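You operate a simulated robot arm through the tools that you are given. There is no shell and no other tool.

The job below is to be done with a simulated robot arm. You get a single attempt, and the scene is never put back.

JOB
Put things in order on the top of the low table. At the end: the blue glue bottle from the top of the low table stands where the brown block stood; the red coil stands where the brown little coil stood; the brown little coil from the top of the low table stands on top of the blue tape roll; the brown block from the top of the low table stands where the red coil stood; whatever was shut is shut again. Leave all else as you found it, and nothing knocked over.

It is judged by the outcome, as a careful person would: the job done as asked, and still so three seconds after it is handed in. It fails if anything else is knocked over, pushed out of place, dropped, spilled or broken.

ROBOT AND FRAMES
A 7-joint arm with a two-finger gripper, fixed in place. Base frame: the origin is at the foot of the arm, x ahead of it, y to its left, z up; the work surface is at about z = 0. Lengths are in mm, angles in degrees, forces in N, time in s.
With the tool pointing down near the work surface it reaches from about 160 to 380 mm from the base axis. Its first joint turns from -72.0 to 72.0 degrees. Payload 0.6 kg.
The TCP is the grasp point between the finger pads, 22 mm short of the fingertips. In the tool frame z runs along the fingers and y along their closing line. The gripper opens to 92 mm. The gripper's body begins 65 mm behind the TCP.
Orientation is that of the tool frame in the base frame, as [roll, pitch, yaw] about the fixed x, y, z axes, in that order (R = Rz(yaw) Ry(pitch) Rx(roll)). With the fingers straight down and closing along the base's y, the tool's x points along the base's -x, its y along +y and its z along -z.

CONTROLS
- The arm moves only by the tool servo_tool. Its argument "plan" is a list of rows, each an object of numbers (a shift or turn left out is 0, a gripper value left out holds the last): "dx", "dy", "dz": the shift along the base's x, y, z in mm; "wx", "wy", "wz": the turn, a rotation vector about the base's x, y, z in degrees; "grip": the gripper command, from -1 (fully open) to 1 (shut), values between in proportion. In form: [{"dx": .., "dy": .., "dz": .., "wx": .., "wy": .., "wz": .., "grip": ..}, ...]. A call has 1 to 20 rows; each row is the pose to reach, as a shift and turn from the pose commanded when the call began. A row lasts 0.2 s, in which the tool goes at most 50 mm and 8.6 degrees; a call with a longer step from one row to the next is refused whole, and so is a gripper value outside its range. Where a pose cannot be reached the arm comes as near as it can. A force on the tool above 40 N (or 10 N above the force at the start of the call, whichever is more), or a blocked arm, ends the call early, and 0.2 s more pass. The fingers move at their own pace and stop on an object; they squeeze with about 26 N. The grip force told is the motor's: it shows also when the fingers shut on nothing. Time passes only in rows, and 0.2 s behind the last, so rows that repeat a pose let the fingers close. It gives the time, the measured TCP pose, the force on the tool (base axes), the opening and the grip force at its end, in the units of the frame above (readings bear some noise), with the torque about the TCP (base axes, N m) and any sound that the robot's microphone picked up.
- Cameras (640 x 400 px; columns grow to the right, rows downward): "scene" is fixed at [37.9, -269.3, 386.3]; the picture's right is [0.86, -0.51, 0.00], its down [-0.37, -0.62, -0.69] and it looks along [0.35, 0.59, -0.73] (base axes); focal length 214 px, centre (320, 200). "wrist" rides on the gripper at [71, 19, -102] in the tool frame; the picture's right is [-0.26, 0.97, 0.00], its down [-0.75, -0.20, -0.62] and it looks along [-0.60, -0.16, 0.78] (tool axes); focal length 280 px, centre (320, 200). There is no depth. A picture from a camera that has moved, and an enlarged one, comes with that camera's place and axes in the base frame and with its lens.
- snapshot(camera): a new picture of that camera. No time passes.
- zoom(camera, box): a new picture of the part [left, top, right, bottom] of that camera's present view, enlarged. No time passes.
- finish_job(): hands the job in; it is judged then, once.

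Nothing tells you positions but the pictures and the camera data. Unless the task says otherwise, let go and move clear before handing in.

The tools are called by a JSON object that holds its "op" and its "data". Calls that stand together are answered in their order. servo_tool: Moves the arm, as the interface text tells. Its arguments: {"type":"object","properties":{"plan":{"type":"array"}},"required":["plan"]} The other tools are called the same way: snapshot (camera) takes a picture; zoom (camera, box) takes an enlarged picture of a part of a camera's view; finish_job () hands the job in.

At the start:

```text
clock: 0.0
eef_pos: [277.6, -74.0, 224.7]
ee_rot: [-179.9, 0.1, 180.0]
force: [0.4, 0.4, 0.1]
ft_torque: [0.0, 0.02, 0.03]
grip_width: 91.9
gripper_force: 0.0
```

scene: 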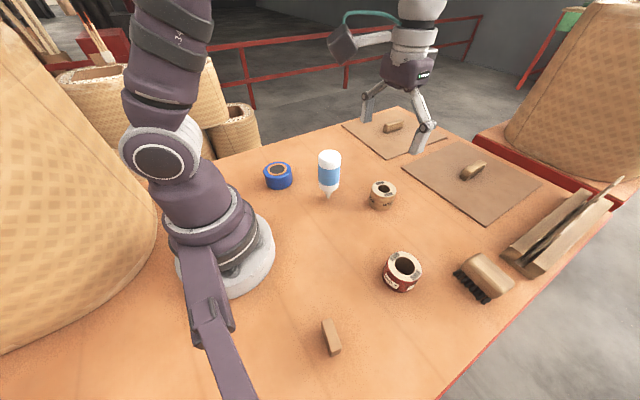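
wrist: 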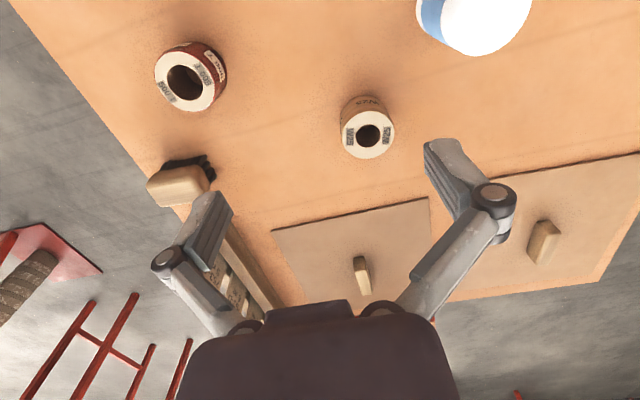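

I see a blue tape roll, a blue glue bottle, a brown coil, a red coil and a brown block on the table, plus a brush, a holder and two lidded spots. I'll zoom in to get their exact places before I move.

{"op": "zoom", "data": {"camera": "scene", "box": [240, 130, 440, 255]}}

{"op": "zoom", "data": {"camera": "scene", "box": [280, 240, 480, 365]}}

{"op": "zoom", "data": {"camera": "scene", "box": [340, 90, 640, 278]}}

{"op": "zoom", "data": {"camera": "wrist", "box": [140, 0, 540, 250]}}

```text
3.20 times, centred on (340, 192) of scene
camera zoom: at [37.9, -269.3, 386.3], right [0.86, -0.51, 0.0], down [-0.37, -0.62, -0.69], along [0.35, 0.59, -0.73], focal length 686 px, centre (256, 224)
```

zoom: 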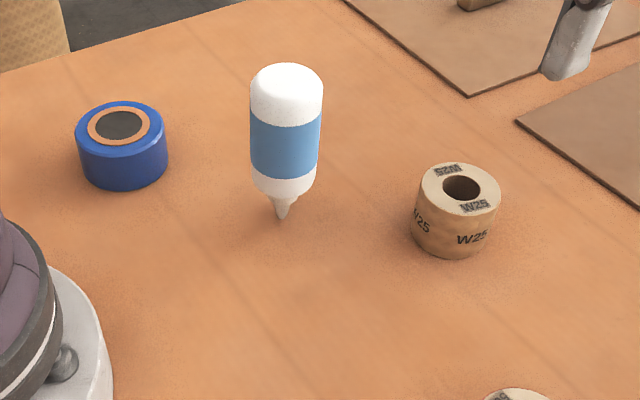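

```text
3.20 times, centred on (380, 302) of scene
camera zoom: at [37.9, -269.3, 386.3], right [0.86, -0.51, 0.0], down [-0.37, -0.62, -0.69], along [0.35, 0.59, -0.73], focal length 686 px, centre (128, -128)
```

zoom: 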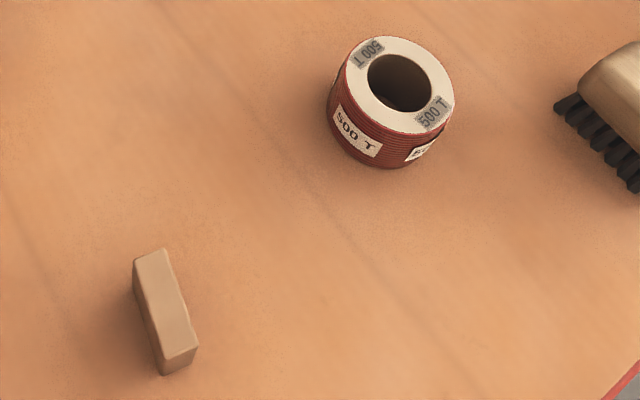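

```text
2.13 times, centred on (490, 184) of scene
camera zoom: at [37.9, -269.3, 386.3], right [0.86, -0.51, 0.0], down [-0.37, -0.62, -0.69], along [0.35, 0.59, -0.73], focal length 456 px, centre (-42, 234)
```

zoom: 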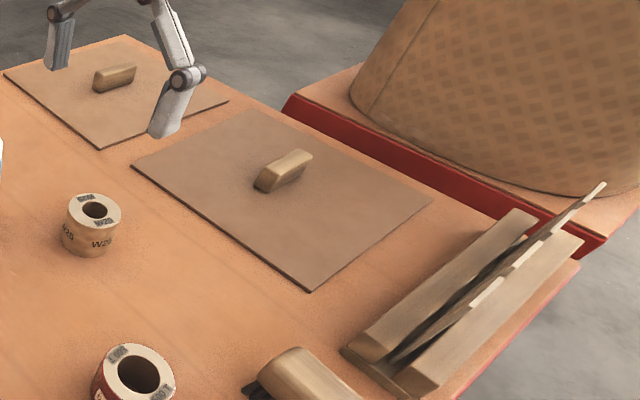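

```text
1.60 times, centred on (340, 125) of wrist
camera zoom: at [206.1, -55.1, 327.2], right [0.26, 0.97, 0.0], down [0.75, -0.2, 0.62], along [0.6, -0.16, -0.78], focal length 449 px, centre (288, 320)
```

zoom: 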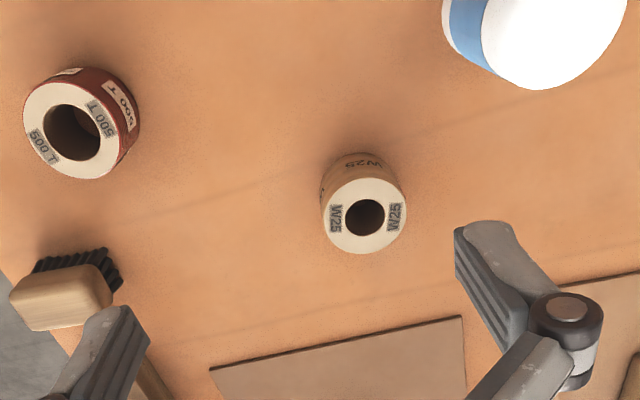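

The brown coil looks to be near (348, -38), the red coil near (248, -198) and the block near (89, -217). The bottle stands on its nozzle near (245, 40), and the tape roll is near (170, 172). I'll hover over the brown coil first to refine its position.

{"op": "servo_tool", "data": {"plan": [{"dx": 14, "dy": 7, "dz": -22, "grip": -1}, {"dx": 28, "dy": 14, "dz": -44}, {"dx": 42, "dy": 21, "dz": -66}, {"dx": 56, "dy": 28, "dz": -88}, {"dx": 70, "dy": 36, "dz": -110}, {"dx": 70, "dy": 36, "dz": -110}]}}

{"op": "snapshot", "data": {"camera": "wrist"}}

{"op": "snapshot", "data": {"camera": "scene"}}

```text
clock: 1.4
eef_pos: [349.1, -38.4, 113.8]
ee_rot: [180.0, 0.1, -180.0]
force: [0.0, -0.5, -0.4]
ft_torque: [-0.01, 0.0, 0.0]
grip_width: 92.1
gripper_force: 0.1
```

```text
taken
camera wrist: at [277.9, -20.1, 217.5], right [0.26, 0.97, 0.0], down [0.75, -0.2, 0.63], along [0.6, -0.16, -0.78], focal length 280 px, centre (320, 200)
```

wrist: 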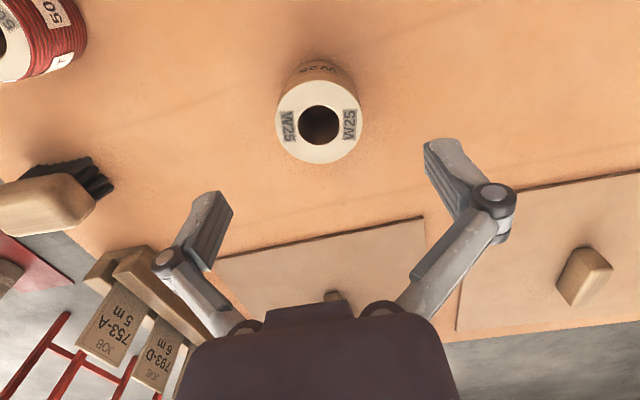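

```text
taken
```

scene: 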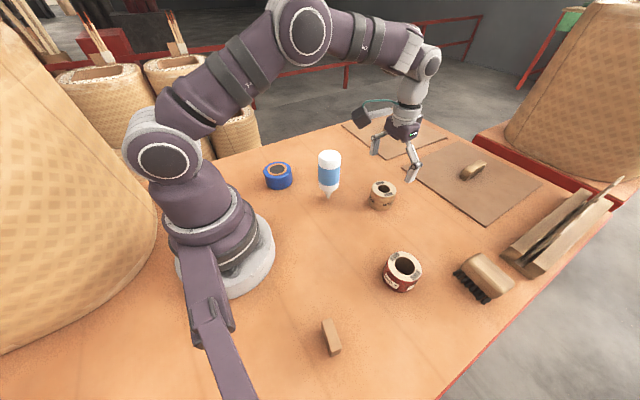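

The hover went as planned and the coil sits ahead, between the fingers. I'll zoom in for precise measurement.

{"op": "zoom", "data": {"camera": "wrist", "box": [240, 40, 400, 140]}}

{"op": "zoom", "data": {"camera": "wrist", "box": [240, 90, 400, 190]}}

{"op": "zoom", "data": {"camera": "scene", "box": [340, 160, 420, 210]}}

{"op": "zoom", "data": {"camera": "scene", "box": [260, 140, 356, 200]}}

{"op": "zoom", "data": {"camera": "scene", "box": [370, 240, 450, 290]}}

{"op": "zoom", "data": {"camera": "scene", "box": [290, 310, 370, 360]}}

```text
4.00 times, centred on (320, 90) of wrist
camera zoom: at [277.9, -20.1, 217.5], right [0.26, 0.97, 0.0], down [0.75, -0.2, 0.63], along [0.6, -0.16, -0.78], focal length 1122 px, centre (320, 640)
```

zoom: 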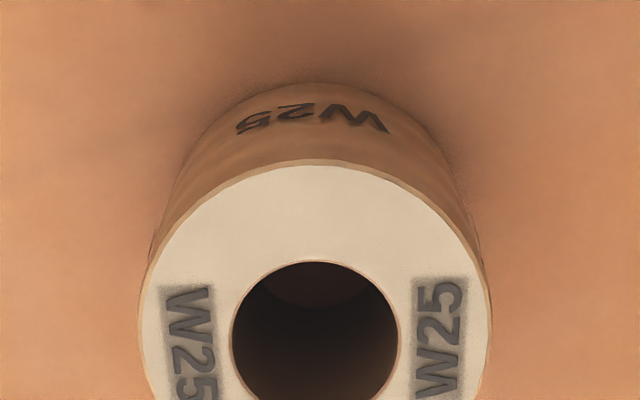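

```text
4.00 times, centred on (320, 140) of wrist
camera zoom: at [277.9, -20.1, 217.5], right [0.26, 0.97, 0.0], down [0.75, -0.2, 0.63], along [0.6, -0.16, -0.78], focal length 1122 px, centre (320, 440)
```

zoom: 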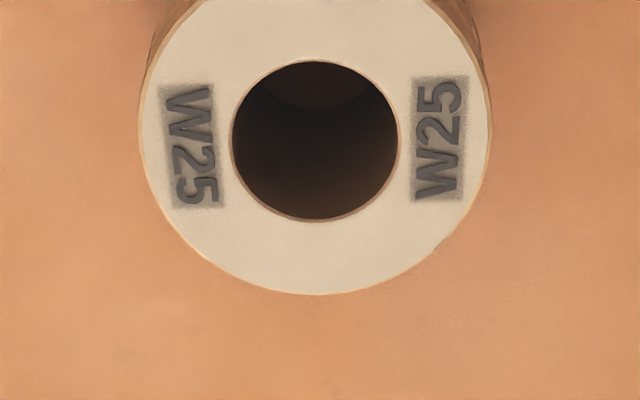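

```text
8.00 times, centred on (380, 185) of scene
camera zoom: at [37.9, -269.3, 386.3], right [0.86, -0.51, 0.0], down [-0.37, -0.62, -0.69], along [0.35, 0.59, -0.73], focal length 1716 px, centre (-160, 320)
```

zoom: 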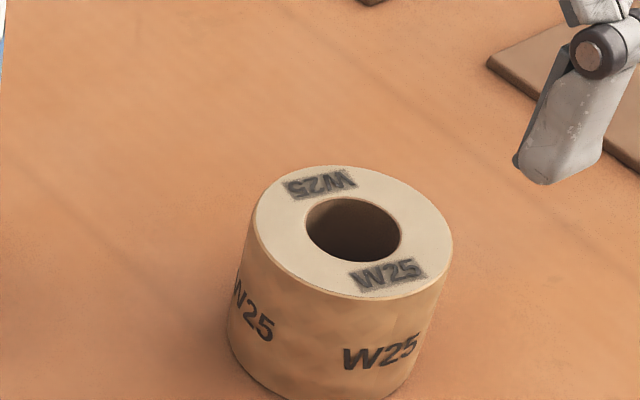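

```text
6.67 times, centred on (308, 170) of scene
camera zoom: at [37.9, -269.3, 386.3], right [0.86, -0.51, 0.0], down [-0.37, -0.62, -0.69], along [0.35, 0.59, -0.73], focal length 1430 px, centre (400, 400)
```

zoom: 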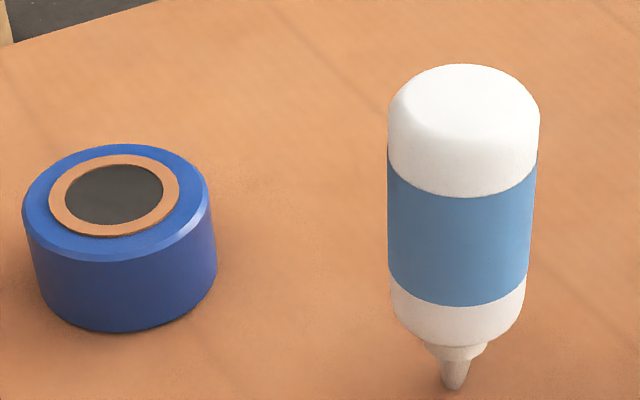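

```text
8.00 times, centred on (410, 265) of scene
camera zoom: at [37.9, -269.3, 386.3], right [0.86, -0.51, 0.0], down [-0.37, -0.62, -0.69], along [0.35, 0.59, -0.73], focal length 1716 px, centre (-400, -320)
```

zoom: 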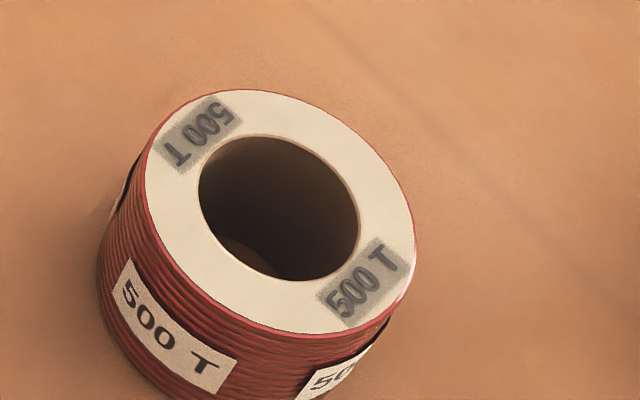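

```text
8.00 times, centred on (330, 335) of scene
camera zoom: at [37.9, -269.3, 386.3], right [0.86, -0.51, 0.0], down [-0.37, -0.62, -0.69], along [0.35, 0.59, -0.73], focal length 1716 px, centre (240, -880)
```

zoom: 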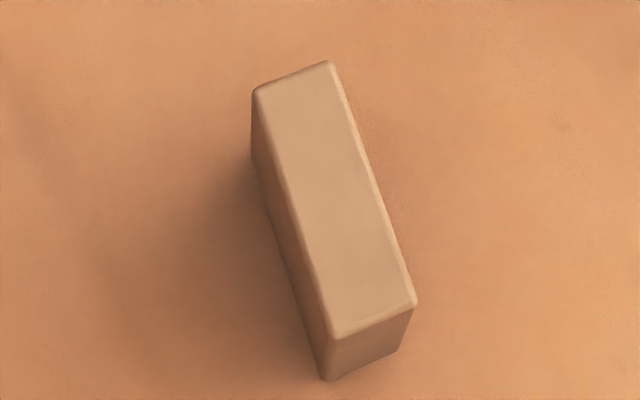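

The coil is about 57 mm wide and 45 mm tall, and it's centred within about 1–2 mm of the tool. I'll descend straight and grip it.

{"op": "servo_tool", "data": {"plan": [{"dx": 1, "dy": -1.5, "dz": -15, "grip": -1}, {"dx": 1, "dy": -1.5, "dz": -35}, {"dx": 1, "dy": -1.5, "dz": -55}, {"dx": 1, "dy": -1.5, "dz": -70}, {"dx": 1, "dy": -1.5, "dz": -80}, {"dx": 1, "dy": -1.5, "dz": -86}, {"dx": 1, "dy": -1.5, "dz": -86}]}}

{"op": "snapshot", "data": {"camera": "wrist"}}

{"op": "zoom", "data": {"camera": "scene", "box": [340, 140, 436, 200]}}

```text
clock: 3.0
eef_pos: [347.2, -39.5, 28.2]
ee_rot: [180.0, 0.0, -180.0]
force: [0.5, 0.2, -0.4]
ft_torque: [0.01, 0.03, -0.02]
grip_width: 92.1
gripper_force: 0.0
```

```text
taken
camera wrist: at [277.2, -20.7, 131.1], right [0.26, 0.97, 0.0], down [0.75, -0.2, 0.63], along [0.6, -0.16, -0.78], focal length 280 px, centre (320, 200)
```

wrist: 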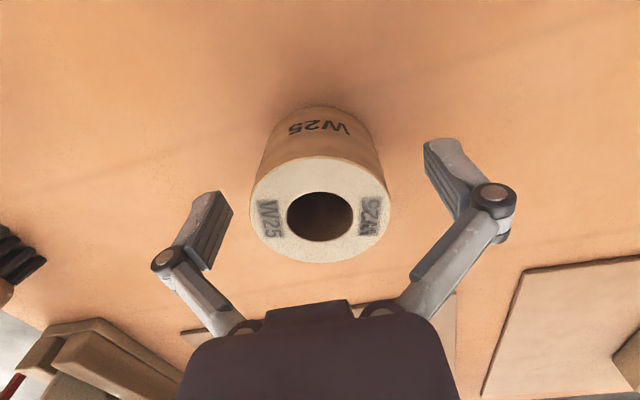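

```text
6.67 times, centred on (388, 170) of scene
camera zoom: at [37.9, -269.3, 386.3], right [0.86, -0.51, 0.0], down [-0.37, -0.62, -0.69], along [0.35, 0.59, -0.73], focal length 1430 px, centre (-133, 400)
```

zoom: 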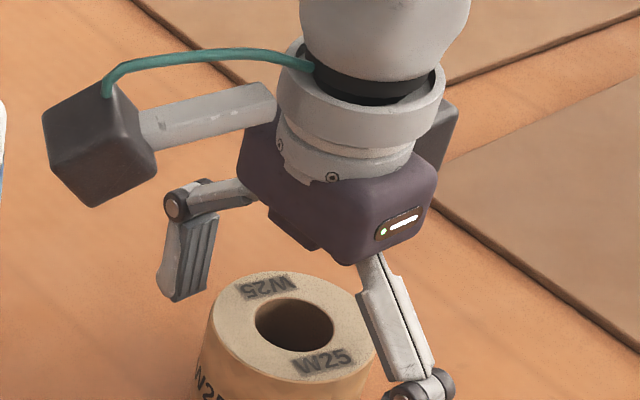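

The fingers straddle the coil at the right height. I'll nudge 1 mm forward and close on it.

{"op": "servo_tool", "data": {"plan": [{"dx": 1, "grip": -1}, {"dx": 1, "grip": 0}, {"dx": 1, "grip": 1}, {"dx": 1, "grip": 1}, {"dx": 1, "grip": 1}, {"dx": 1, "grip": 1}]}}

{"op": "snapshot", "data": {"camera": "wrist"}}

```text
clock: 4.4
eef_pos: [349.3, -39.8, 27.5]
ee_rot: [-180.0, 0.0, 180.0]
force: [-2.7, -2.0, 10.2]
ft_torque: [-0.01, 0.07, 0.06]
grip_width: 56.5
gripper_force: 26.3
```

```text
taken
camera wrist: at [278.5, -21.0, 131.4], right [0.26, 0.96, 0.0], down [0.75, -0.2, 0.63], along [0.6, -0.16, -0.78], focal length 280 px, centre (320, 200)
```

wrist: 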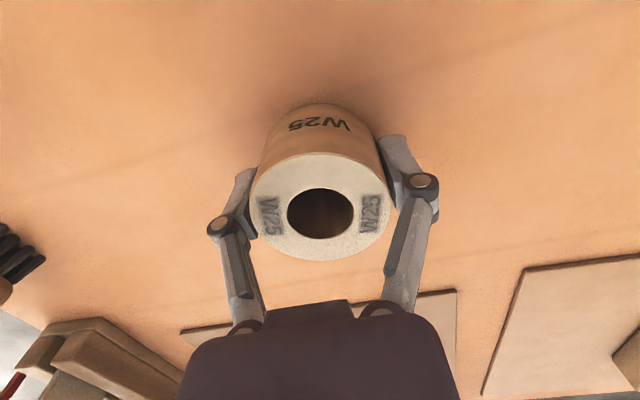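

I've gripped the coil with 56.5 mm opening, so its spot is at about (349, -40). Next I'll lift it high and go round the bottle's far side toward the tape roll.

{"op": "servo_tool", "data": {"plan": [{"dz": 5, "grip": 1}, {"dz": 15}, {"dz": 35}, {"dz": 55}, {"dz": 75}, {"dz": 95}, {"dz": 115}, {"dz": 135}, {"dz": 150}, {"dz": 150}]}}

{"op": "servo_tool", "data": {"plan": [{"dx": -3, "dy": 15, "grip": 1}, {"dx": -6, "dy": 35}, {"dx": -9, "dy": 55}, {"dx": -12, "dy": 75}, {"dx": -15, "dy": 95}, {"dx": -18, "dy": 115}, {"dx": -22, "dy": 135}, {"dx": -30, "dy": 155}, {"dx": -48, "dy": 170}, {"dx": -68, "dy": 180}, {"dx": -88, "dy": 190}, {"dx": -108, "dy": 197}, {"dx": -128, "dy": 202}, {"dx": -148, "dy": 206}, {"dx": -168, "dy": 209}, {"dx": -180, "dy": 210}, {"dx": -180, "dy": 210}]}}

{"op": "snapshot", "data": {"camera": "wrist"}}

{"op": "snapshot", "data": {"camera": "scene"}}

```text
clock: 6.6
eef_pos: [349.7, -39.4, 177.4]
ee_rot: [180.0, 0.1, 179.9]
force: [-0.2, 0.2, -2.2]
ft_torque: [0.01, -0.01, -0.02]
grip_width: 56.3
gripper_force: 26.6
```

```text
clock: 10.2
eef_pos: [168.6, 171.6, 177.5]
ee_rot: [180.0, 0.0, 180.0]
force: [0.3, 0.7, -1.9]
ft_torque: [0.0, 0.01, 0.03]
grip_width: 56.1
gripper_force: 25.8
```

```text
taken
camera wrist: at [98.1, 190.3, 280.3], right [0.26, 0.96, 0.0], down [0.75, -0.2, 0.63], along [0.6, -0.16, -0.78], focal length 280 px, centre (320, 200)
```

wrist: 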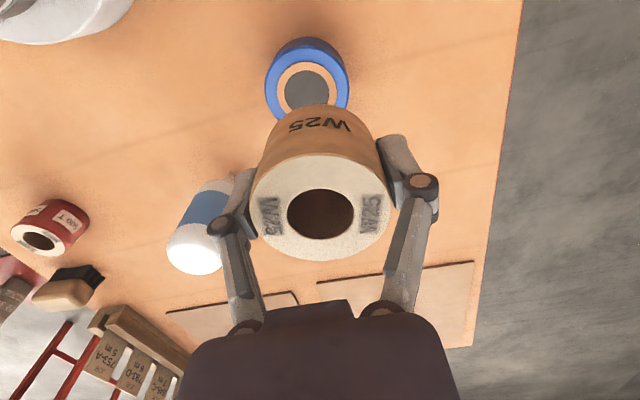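

```text
taken
```

scene: 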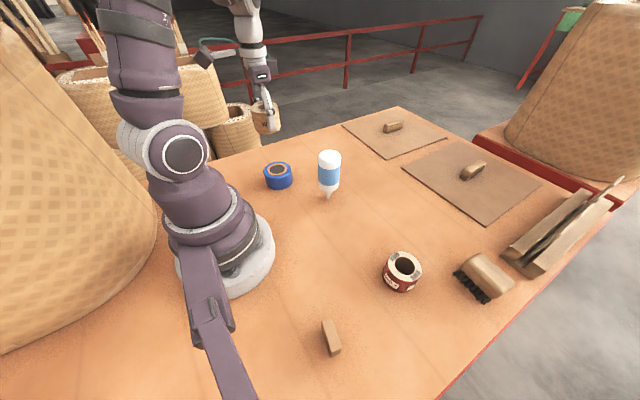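

{"op": "zoom", "data": {"camera": "wrist", "box": [250, 30, 378, 110]}}

{"op": "zoom", "data": {"camera": "scene", "box": [240, 150, 304, 190]}}

{"op": "zoom", "data": {"camera": "wrist", "box": [150, 160, 278, 280]}}

```text
5.00 times, centred on (314, 70) of wrist
camera zoom: at [98.1, 190.3, 280.3], right [0.26, 0.96, 0.0], down [0.75, -0.2, 0.63], along [0.6, -0.16, -0.78], focal length 1402 px, centre (350, 850)
```

zoom: 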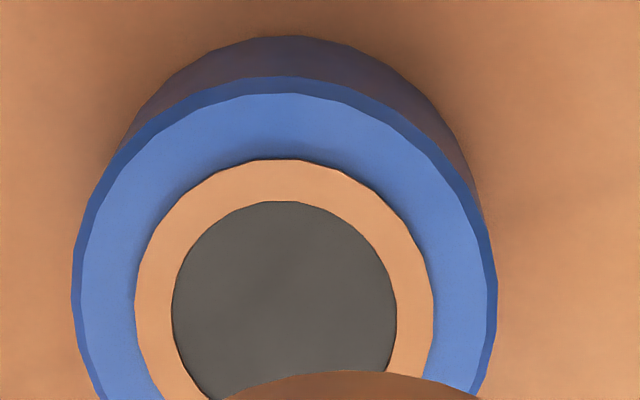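

```text
10.00 times, centred on (272, 170) of scene
camera zoom: at [37.9, -269.3, 386.3], right [0.86, -0.51, 0.0], down [-0.37, -0.62, -0.69], along [0.35, 0.59, -0.73], focal length 2145 px, centre (800, 500)
```

zoom: 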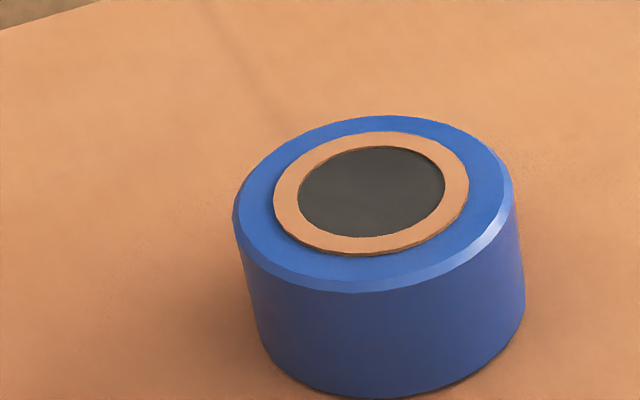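

```text
3.33 times, centred on (214, 220) of wrist
camera zoom: at [98.1, 190.3, 280.3], right [0.26, 0.96, 0.0], down [0.75, -0.2, 0.63], along [0.6, -0.16, -0.78], focal length 935 px, centre (673, 133)
```

zoom: 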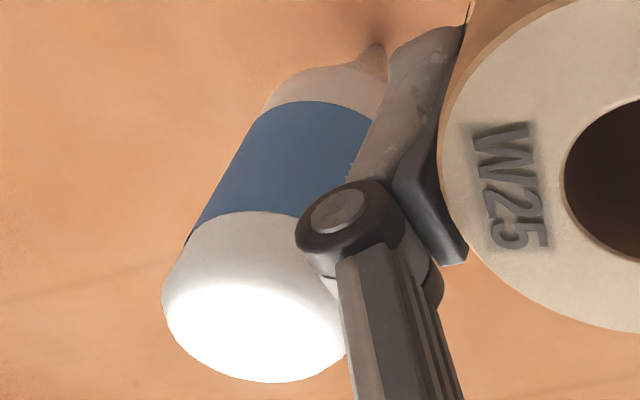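

The tape roll's centre comes out near (168, 160), with its top at about 33–42 mm. I'll shift over it and come down part way, then creep down.

{"op": "servo_tool", "data": {"plan": [{"dx": -0.5, "dy": -6, "grip": 1}, {"dx": -1, "dy": -11}, {"dx": -1, "dy": -11, "dz": -15}, {"dx": -1, "dy": -11, "dz": -35}, {"dx": -1, "dy": -11, "dz": -55}, {"dx": -1, "dy": -11, "dz": -72}, {"dx": -1, "dy": -11, "dz": -85}, {"dx": -1, "dy": -11, "dz": -92}, {"dx": -1, "dy": -11, "dz": -92}]}}

{"op": "snapshot", "data": {"camera": "wrist"}}

{"op": "zoom", "data": {"camera": "scene", "box": [224, 110, 352, 190]}}

```text
clock: 12.2
eef_pos: [168.2, 159.9, 85.9]
ee_rot: [-180.0, 0.0, 180.0]
force: [-0.2, -0.6, -1.7]
ft_torque: [0.01, -0.02, -0.01]
grip_width: 56.1
gripper_force: 26.0
```

```text
taken
camera wrist: at [97.2, 178.7, 188.1], right [0.26, 0.97, 0.0], down [0.75, -0.2, 0.62], along [0.6, -0.16, -0.78], focal length 280 px, centre (320, 200)
```

wrist: 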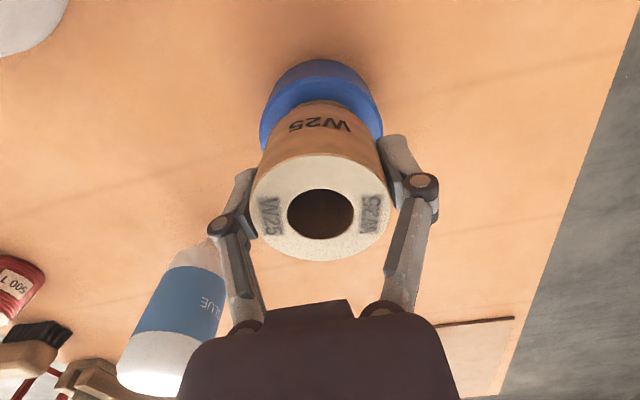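

```text
5.00 times, centred on (288, 150) of scene
camera zoom: at [37.9, -269.3, 386.3], right [0.86, -0.51, 0.0], down [-0.37, -0.62, -0.69], along [0.35, 0.59, -0.73], focal length 1072 px, centre (480, 450)
```

zoom: 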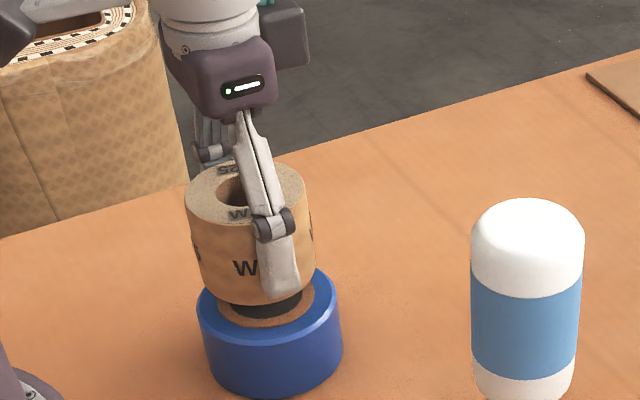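

The coil is lined up over the roll from both views, with roughly 18 mm left to go. I'll creep down and let the force stop catch the contact.

{"op": "servo_tool", "data": {"plan": [{"dz": -5, "grip": 1}, {"dz": -9}, {"dz": -11}, {"dz": -12.5}, {"dz": -14}, {"dz": -15}, {"dz": -16}, {"dz": -17}, {"dz": -18}, {"dz": -18}]}}

{"op": "zoom", "data": {"camera": "scene", "box": [240, 130, 320, 190]}}

```text
clock: 14.4
eef_pos: [166.6, 159.9, 68.5]
ee_rot: [-180.0, 0.0, 180.0]
force: [-0.9, -1.4, 10.4]
ft_torque: [-0.14, -0.11, 0.01]
grip_width: 56.3
gripper_force: 25.6
```

```text
6.67 times, centred on (280, 160) of scene
camera zoom: at [37.9, -269.3, 386.3], right [0.86, -0.51, 0.0], down [-0.37, -0.62, -0.69], along [0.35, 0.59, -0.73], focal length 1430 px, centre (587, 467)
```

zoom: 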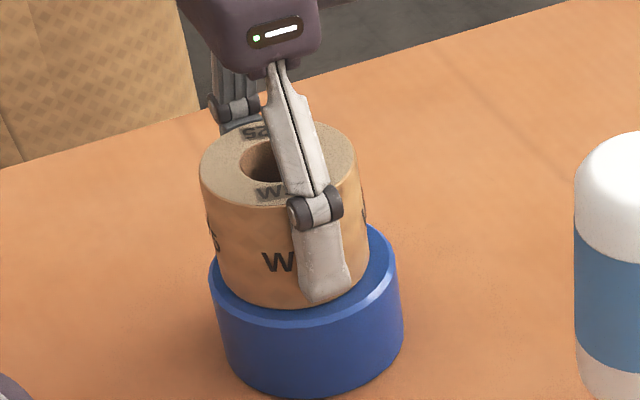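

Contact came at about 10 N. I'll check the centring from the wrist camera before letting go.

{"op": "zoom", "data": {"camera": "wrist", "box": [230, 40, 422, 160]}}

```text
3.33 times, centred on (326, 100) of wrist
camera zoom: at [96.2, 178.9, 171.4], right [0.26, 0.97, 0.0], down [0.75, -0.2, 0.63], along [0.6, -0.16, -0.78], focal length 935 px, centre (300, 533)
```

zoom: 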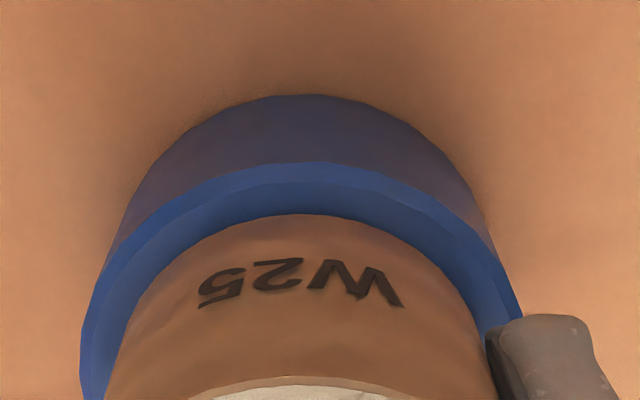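

The coil is centred on the roll in the wrist view. I'll open the gripper and then rise straight up.

{"op": "servo_tool", "data": {"plan": [{"grip": 0}, {"grip": -1}, {"grip": -1}, {"grip": -1}, {"dz": 5, "grip": -1}, {"dz": 20}, {"dz": 40}, {"dz": 65}, {"dz": 90}, {"dz": 115}, {"dz": 125}]}}

{"op": "zoom", "data": {"camera": "scene", "box": [240, 120, 352, 190]}}

{"op": "snapshot", "data": {"camera": "wrist"}}

```text
clock: 16.8
eef_pos: [168.5, 159.4, 194.6]
ee_rot: [-180.0, 0.0, 179.9]
force: [-0.6, 0.4, -1.0]
ft_torque: [-0.01, -0.02, -0.03]
grip_width: 91.8
gripper_force: 0.0
```

```text
5.71 times, centred on (296, 155) of scene
camera zoom: at [37.9, -269.3, 386.3], right [0.86, -0.51, 0.0], down [-0.37, -0.62, -0.69], along [0.35, 0.59, -0.73], focal length 1226 px, centre (457, 457)
```

zoom: 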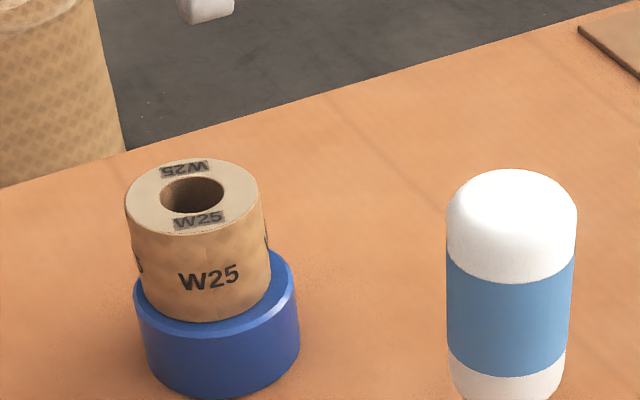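

```text
taken
camera wrist: at [98.2, 178.4, 296.6], right [0.26, 0.97, 0.0], down [0.75, -0.2, 0.62], along [0.6, -0.16, -0.78], focal length 280 px, centre (320, 200)
```

wrist: 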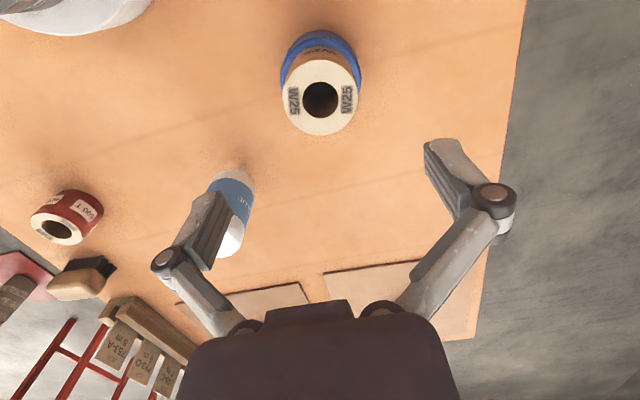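

The brown coil now stands on the tape roll. Next I'll go to the red coil near (248, -198), staying high above the bottle.

{"op": "servo_tool", "data": {"plan": [{"dx": 10, "dy": -15, "grip": -1}, {"dx": 22, "dy": -38}, {"dx": 34, "dy": -61}, {"dx": 46, "dy": -84}, {"dx": 56, "dy": -107}, {"dx": 66, "dy": -130}, {"dx": 74, "dy": -153}, {"dx": 80, "dy": -176}, {"dx": 84, "dy": -199}, {"dx": 86, "dy": -222}, {"dx": 86, "dy": -245}, {"dx": 85, "dy": -268}, {"dx": 84, "dy": -291}, {"dx": 82, "dy": -314}, {"dx": 80, "dy": -337}, {"dx": 80, "dy": -352}, {"dx": 80, "dy": -358}, {"dx": 80, "dy": -358}]}}

{"op": "servo_tool", "data": {"plan": [{"dz": -15, "grip": -1}, {"dz": -35}, {"dz": -55}, {"dz": -70}, {"dz": -80}, {"dz": -80}]}}

{"op": "snapshot", "data": {"camera": "wrist"}}

{"op": "snapshot", "data": {"camera": "scene"}}

```text
clock: 20.6
eef_pos: [246.9, -197.9, 193.2]
ee_rot: [-179.9, 0.0, -179.9]
force: [-0.2, 0.0, 0.6]
ft_torque: [-0.01, 0.0, 0.01]
grip_width: 91.9
gripper_force: 0.1
```

```text
clock: 22.0
eef_pos: [247.6, -200.4, 113.8]
ee_rot: [180.0, 0.1, 179.9]
force: [0.0, 0.0, 0.4]
ft_torque: [0.03, -0.03, 0.0]
grip_width: 92.0
gripper_force: 0.1
```

```text
taken
camera wrist: at [176.4, -180.8, 216.5], right [0.26, 0.96, 0.0], down [0.75, -0.2, 0.62], along [0.6, -0.16, -0.78], focal length 280 px, centre (320, 200)
```

wrist: 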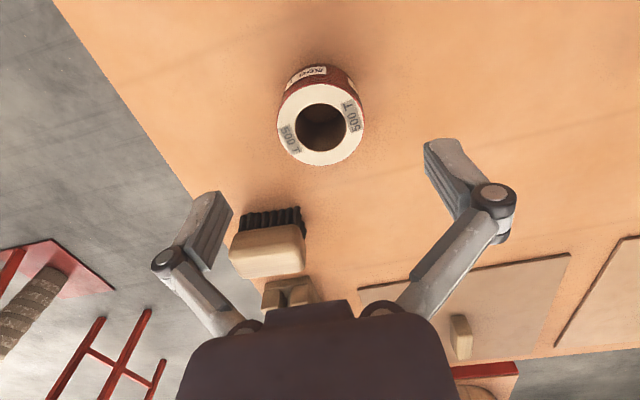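

```text
taken
```

scene: 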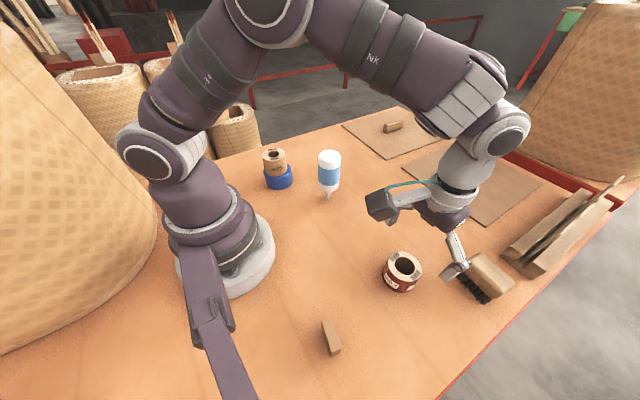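

{"op": "zoom", "data": {"camera": "wrist", "box": [240, 60, 400, 160]}}

{"op": "zoom", "data": {"camera": "wrist", "box": [240, 80, 400, 180]}}

```text
4.00 times, centred on (320, 110) of wrist
camera zoom: at [176.4, -180.8, 216.5], right [0.26, 0.96, 0.0], down [0.75, -0.2, 0.62], along [0.6, -0.16, -0.78], focal length 1122 px, centre (320, 560)
```

zoom: 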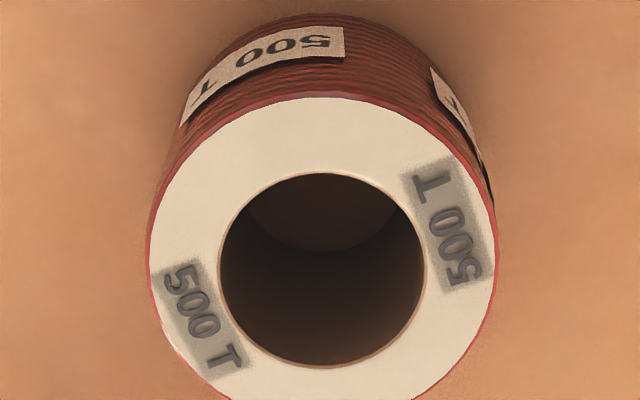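

```text
4.00 times, centred on (320, 130) of wrist
camera zoom: at [176.4, -180.8, 216.5], right [0.26, 0.96, 0.0], down [0.75, -0.2, 0.62], along [0.6, -0.16, -0.78], focal length 1122 px, centre (320, 480)
```

zoom: 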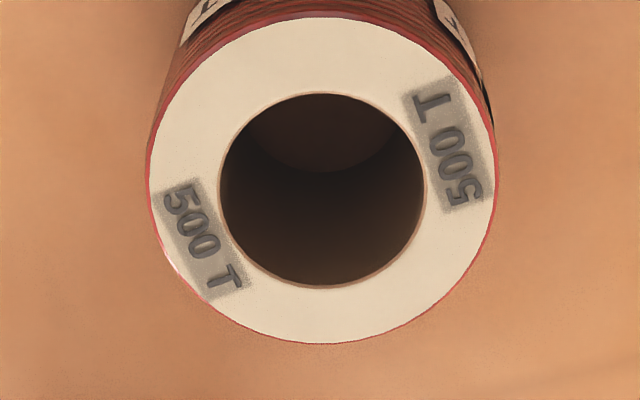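

The red coil's centre is near (251.5, -200.5), about 58 mm wide. I'll descend with a small correction and check again.

{"op": "servo_tool", "data": {"plan": [{"dx": 3.5, "dy": -0.7, "dz": -15, "grip": -1}, {"dx": 3.5, "dy": -0.7, "dz": -35}, {"dx": 3.5, "dy": -0.7, "dz": -55}, {"dx": 3.5, "dy": -0.7, "dz": -70}, {"dx": 3.5, "dy": -0.7, "dz": -80}, {"dx": 3.5, "dy": -0.7, "dz": -87}, {"dx": 3.5, "dy": -0.7, "dz": -87}]}}

{"op": "snapshot", "data": {"camera": "wrist"}}

```text
clock: 23.6
eef_pos: [251.9, -200.4, 25.5]
ee_rot: [-180.0, 0.1, 179.9]
force: [-0.3, -0.4, -0.1]
ft_torque: [-0.01, -0.05, -0.04]
grip_width: 92.1
gripper_force: 0.0
```

```text
taken
camera wrist: at [180.8, -180.9, 129.3], right [0.26, 0.96, 0.0], down [0.75, -0.2, 0.63], along [0.6, -0.16, -0.78], focal length 280 px, centre (320, 200)
```

wrist: 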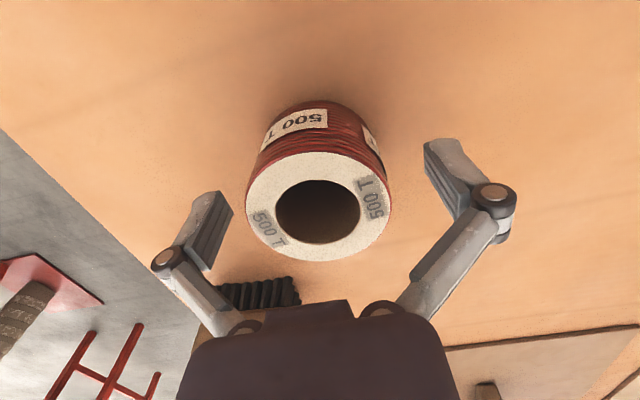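

The red coil sits squarely between the fingers. I'll raise a hair and close.

{"op": "servo_tool", "data": {"plan": [{"dx": 0.5, "dy": -0.5, "dz": 3, "grip": -1}, {"dx": 0.5, "dy": -0.5, "dz": 3, "grip": 0}, {"dx": 0.5, "dy": -0.5, "dz": 3, "grip": 1}, {"dx": 0.5, "dy": -0.5, "dz": 3, "grip": 1}, {"dx": 0.5, "dy": -0.5, "dz": 3, "grip": 1}, {"dx": 0.5, "dy": -0.5, "dz": 3, "grip": 1}]}}

{"op": "snapshot", "data": {"camera": "wrist"}}

```text
clock: 25.0
eef_pos: [252.8, -200.5, 29.8]
ee_rot: [-180.0, 0.0, 180.0]
force: [-1.2, 2.2, 9.0]
ft_torque: [0.12, 0.15, -0.02]
grip_width: 56.5
gripper_force: 26.3
```

```text
taken
camera wrist: at [181.4, -181.6, 132.7], right [0.26, 0.97, 0.0], down [0.75, -0.2, 0.62], along [0.6, -0.16, -0.78], focal length 280 px, centre (320, 200)
```

wrist: 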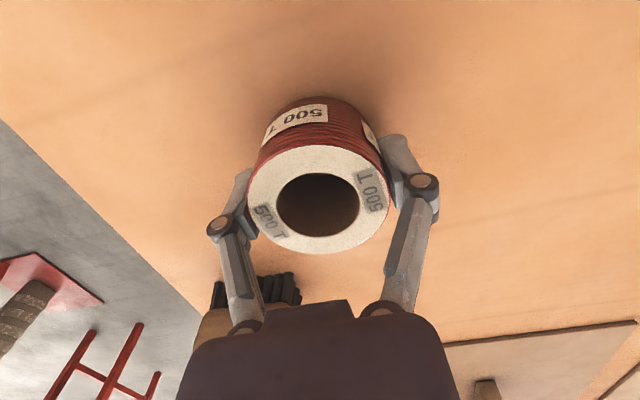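

The red coil is gripped, and its spot was (252.5, -200.5). I'll lift it and carry it to the brown coil's old spot.

{"op": "servo_tool", "data": {"plan": [{"dz": 5, "grip": 1}, {"dz": 20}, {"dz": 40}, {"dz": 60}, {"dz": 75}, {"dx": 6, "dy": 10, "dz": 80}, {"dx": 18, "dy": 30, "dz": 80}, {"dx": 30, "dy": 50, "dz": 80}, {"dx": 42, "dy": 70, "dz": 80}, {"dx": 54, "dy": 90, "dz": 80}, {"dx": 66, "dy": 110, "dz": 80}, {"dx": 78, "dy": 130, "dz": 80}, {"dx": 88, "dy": 148, "dz": 80}, {"dx": 96, "dy": 160, "dz": 80}, {"dx": 96, "dy": 160, "dz": 65}, {"dx": 96, "dy": 160, "dz": 45}, {"dx": 96, "dy": 160, "dz": 25}, {"dx": 96, "dy": 160, "dz": 12}, {"dx": 96, "dy": 160, "dz": 6}, {"dx": 96, "dy": 160, "dz": 6}]}}

{"op": "snapshot", "data": {"camera": "wrist"}}

{"op": "zoom", "data": {"camera": "scene", "box": [320, 130, 448, 210]}}

```text
clock: 29.2
eef_pos: [348.2, -40.0, 34.4]
ee_rot: [179.9, -0.1, -180.0]
force: [-0.1, -0.3, -1.2]
ft_torque: [0.02, 0.0, 0.0]
grip_width: 56.2
gripper_force: 26.1
```

```text
taken
camera wrist: at [277.0, -20.7, 138.1], right [0.26, 0.97, 0.0], down [0.75, -0.2, 0.63], along [0.6, -0.16, -0.78], focal length 280 px, centre (320, 200)
```

wrist: 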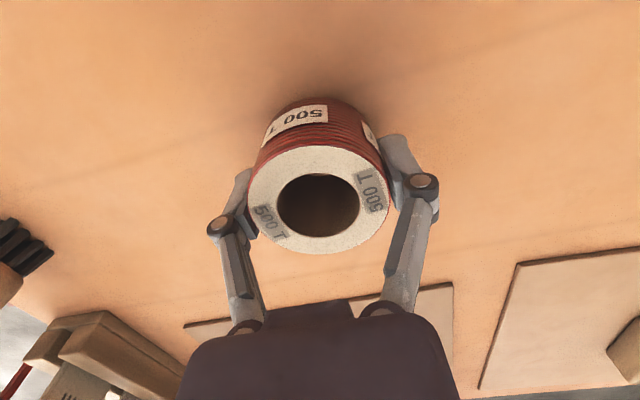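

```text
5.00 times, centred on (384, 170) of scene
camera zoom: at [37.9, -269.3, 386.3], right [0.86, -0.51, 0.0], down [-0.37, -0.62, -0.69], along [0.35, 0.59, -0.73], focal length 1072 px, centre (0, 350)
```

zoom: 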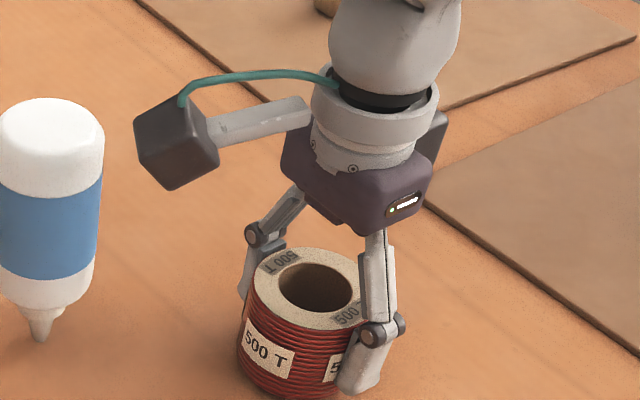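

The coil is 6 mm above the surface at the right spot. I'll creep down, release and rise.

{"op": "servo_tool", "data": {"plan": [{"dz": -2, "grip": 1}, {"dz": -4}, {"dz": -5}, {"dz": -6}, {"dz": -6.5}, {"dz": -6.5}]}}

```text
clock: 30.6
eef_pos: [348.1, -39.8, 29.5]
ee_rot: [179.9, 0.1, 179.9]
force: [-3.6, 1.5, 16.8]
ft_torque: [0.06, 0.12, -0.03]
grip_width: 56.5
gripper_force: 26.4
```

Contact is made. I'll ease off slightly, release and go up.

{"op": "servo_tool", "data": {"plan": [{"dz": 0.5, "grip": 1}, {"dz": 0.5, "grip": 0}, {"dz": 0.5, "grip": -1}, {"dz": 0.5, "grip": -1}, {"dz": 0.5, "grip": -1}, {"dz": 8, "grip": -1}, {"dz": 25}, {"dz": 50}, {"dz": 75}, {"dz": 100}, {"dz": 125}, {"dz": 150}, {"dz": 165}, {"dz": 165}]}}

{"op": "snapshot", "data": {"camera": "scene"}}

{"op": "snapshot", "data": {"camera": "wrist"}}

```text
clock: 33.6
eef_pos: [346.4, -39.6, 194.5]
ee_rot: [180.0, 0.0, 180.0]
force: [0.7, 0.2, 0.1]
ft_torque: [-0.03, -0.01, 0.01]
grip_width: 91.7
gripper_force: 0.0
```

```text
taken
```

scene: 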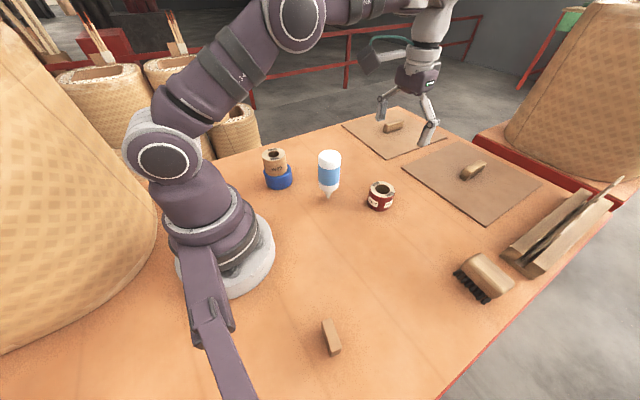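

```text
taken
camera wrist: at [275.7, -20.1, 297.7], right [0.26, 0.97, 0.0], down [0.75, -0.2, 0.62], along [0.6, -0.16, -0.78], focal length 280 px, centre (320, 200)
```

wrist: 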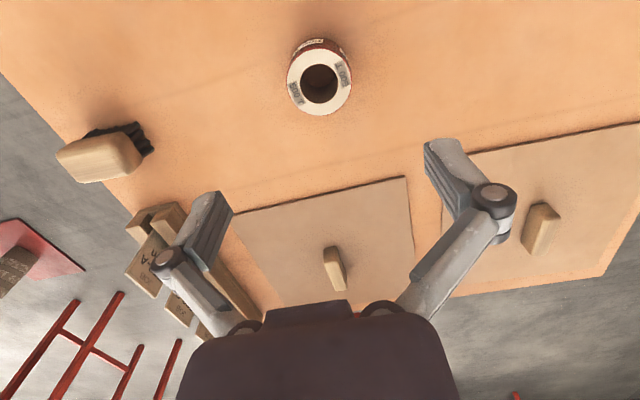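

The red coil now stands at the brown coil's old spot. Next I'll go to the brown block near (87, -217), turning the hand so the fingers close across its thin side.

{"op": "servo_tool", "data": {"plan": [{"dx": -4, "dy": -15, "wz": -4, "grip": -1}, {"dx": -9, "dy": -35, "wz": -9}, {"dx": -14, "dy": -53, "wz": -15}, {"dx": -19, "dy": -70, "wz": -21}, {"dx": -33, "dy": -87, "wz": -27}, {"dx": -47, "dy": -104, "wz": -33}, {"dx": -61, "dy": -120, "wz": -39}, {"dx": -78, "dy": -138, "wz": -45}, {"dx": -97, "dy": -149, "wz": -51}, {"dx": -116, "dy": -159, "wz": -57}, {"dx": -135, "dy": -168, "wz": -63}, {"dx": -154, "dy": -175, "wz": -69}, {"dx": -173, "dy": -179, "wz": -75}, {"dx": -193, "dy": -180, "wz": -81}, {"dx": -213, "dy": -179, "wz": -87}, {"dx": -233, "dy": -178, "wz": -93}, {"dx": -250, "dy": -177, "wz": -98}, {"dx": -260, "dy": -177, "wz": -101.5}, {"dx": -260, "dy": -177, "wz": -101.5}]}}

{"op": "servo_tool", "data": {"plan": [{"dz": -15, "grip": -1}, {"dz": -35}, {"dz": -55}, {"dz": -70}, {"dz": -80}, {"dz": -80}]}}

{"op": "snapshot", "data": {"camera": "wrist"}}

{"op": "snapshot", "data": {"camera": "scene"}}

```text
clock: 37.6
eef_pos: [86.8, -216.1, 192.1]
ee_rot: [179.9, -0.1, 78.3]
force: [-0.3, 0.2, 0.4]
ft_torque: [0.02, -0.01, 0.02]
grip_width: 92.0
gripper_force: 0.1
```

```text
clock: 39.0
eef_pos: [87.0, -216.0, 114.3]
ee_rot: [-180.0, 0.0, 78.5]
force: [0.2, 0.0, -0.3]
ft_torque: [-0.01, -0.01, -0.01]
grip_width: 91.9
gripper_force: 0.0
```

```text
taken
camera wrist: at [120.3, -151.1, 217.7], right [0.89, -0.45, 0.0], down [-0.35, -0.7, 0.63], along [-0.28, -0.56, -0.78], focal length 280 px, centre (320, 200)
```

wrist: 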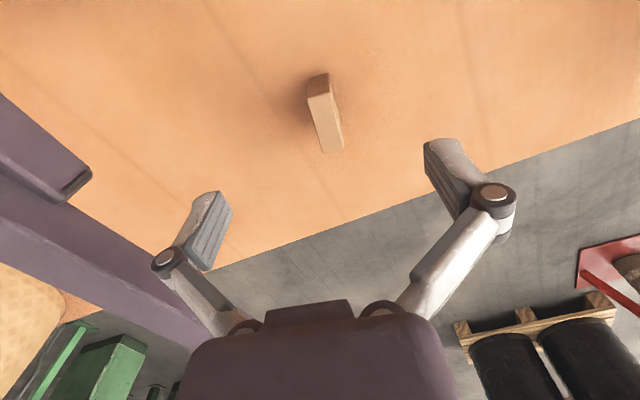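

```text
taken
```

scene: 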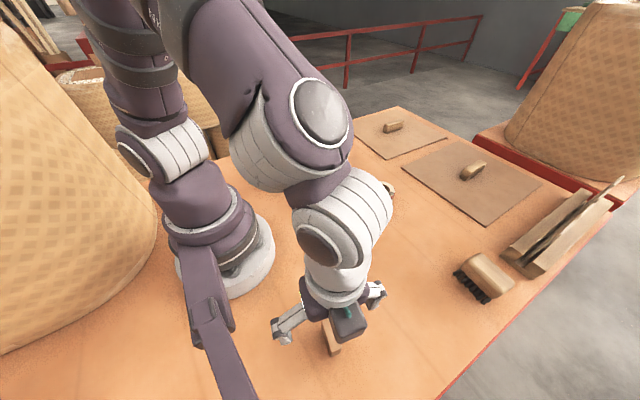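

I see the block under the hand. I'll zoom in on it to get its centre and angle.

{"op": "zoom", "data": {"camera": "wrist", "box": [262, 60, 390, 160]}}

```text
4.00 times, centred on (326, 110) of wrist
camera zoom: at [120.3, -151.1, 217.7], right [0.89, -0.45, 0.0], down [-0.35, -0.7, 0.63], along [-0.28, -0.56, -0.78], focal length 1122 px, centre (296, 560)
```

zoom: 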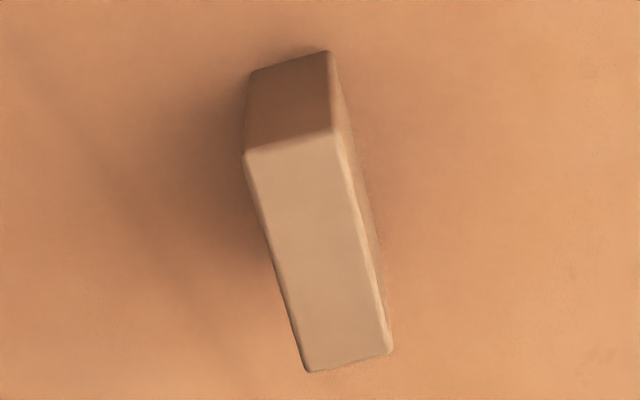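

The block is 15 × 39 mm and about 40 mm tall. Its centre is near (90, -221) and its angle already matches the hand. I'll come down with that correction and check again.

{"op": "servo_tool", "data": {"plan": [{"dx": 1.2, "dy": -2, "dz": -15, "grip": -1}, {"dx": 2.5, "dy": -4.2, "dz": -35}, {"dx": 2.5, "dy": -4.2, "dz": -55}, {"dx": 2.5, "dy": -4.2, "dz": -70}, {"dx": 2.5, "dy": -4.2, "dz": -78}, {"dx": 2.5, "dy": -4.2, "dz": -84}, {"dx": 2.5, "dy": -4.2, "dz": -84}]}}

{"op": "snapshot", "data": {"camera": "wrist"}}

{"op": "zoom", "data": {"camera": "wrist", "box": [240, 120, 400, 220]}}

```text
clock: 40.6
eef_pos: [90.4, -221.9, 30.3]
ee_rot: [180.0, 0.0, 78.5]
force: [-0.5, 0.9, 0.3]
ft_torque: [0.03, -0.02, -0.02]
grip_width: 92.0
gripper_force: 0.0
```

```text
taken
camera wrist: at [123.0, -155.8, 132.6], right [0.89, -0.45, 0.0], down [-0.35, -0.7, 0.63], along [-0.28, -0.56, -0.78], focal length 280 px, centre (320, 200)
```

wrist: 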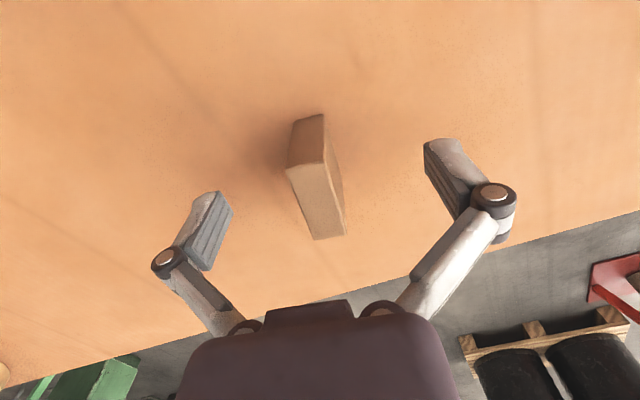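

```text
4.00 times, centred on (320, 170) of wrist
camera zoom: at [123.0, -155.8, 132.6], right [0.89, -0.45, 0.0], down [-0.35, -0.7, 0.63], along [-0.28, -0.56, -0.78], focal length 1122 px, centre (320, 320)
```

zoom: 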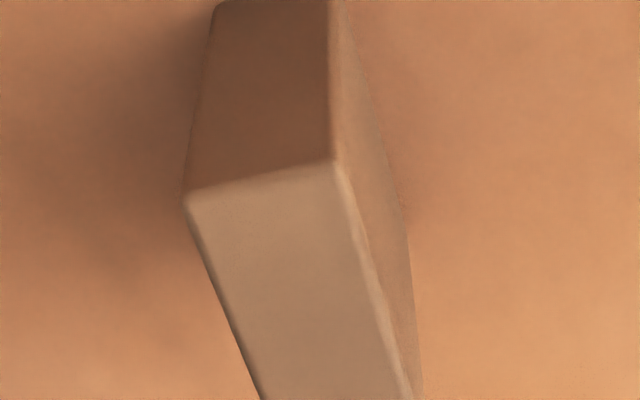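

The fingertips seem to reach several mm lower when the hand closes, so I'll raise 8 mm. Then I'll centre by 0.8 mm and close on the block.

{"op": "servo_tool", "data": {"plan": [{"dx": -0.8, "dz": 8, "grip": -1}, {"dx": -0.8, "dz": 8, "grip": -1}, {"dx": -0.8, "dz": 8, "grip": 0}, {"dx": -0.8, "dz": 8, "grip": 0.3}, {"dx": -0.8, "dz": 8, "grip": 0.6}, {"dx": -0.8, "dz": 8, "grip": 1}, {"dx": -0.8, "dz": 8, "grip": 1}, {"dx": -0.8, "dz": 8, "grip": 1}, {"dx": -0.8, "dz": 8, "grip": 1}]}}

{"op": "snapshot", "data": {"camera": "wrist"}}

```text
clock: 42.6
eef_pos: [88.9, -219.1, 37.3]
ee_rot: [180.0, 0.1, 78.5]
force: [0.3, 0.2, 1.4]
ft_torque: [-0.02, 0.03, 0.01]
grip_width: 14.9
gripper_force: 25.9
```

```text
taken
camera wrist: at [122.4, -155.3, 140.8], right [0.89, -0.45, 0.0], down [-0.35, -0.7, 0.62], along [-0.28, -0.56, -0.78], focal length 280 px, centre (320, 200)
```

wrist: 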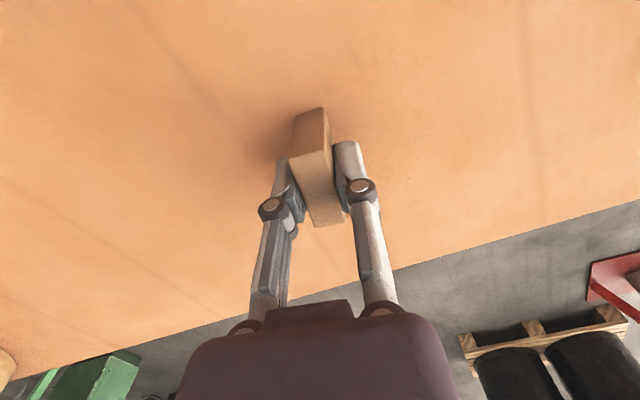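

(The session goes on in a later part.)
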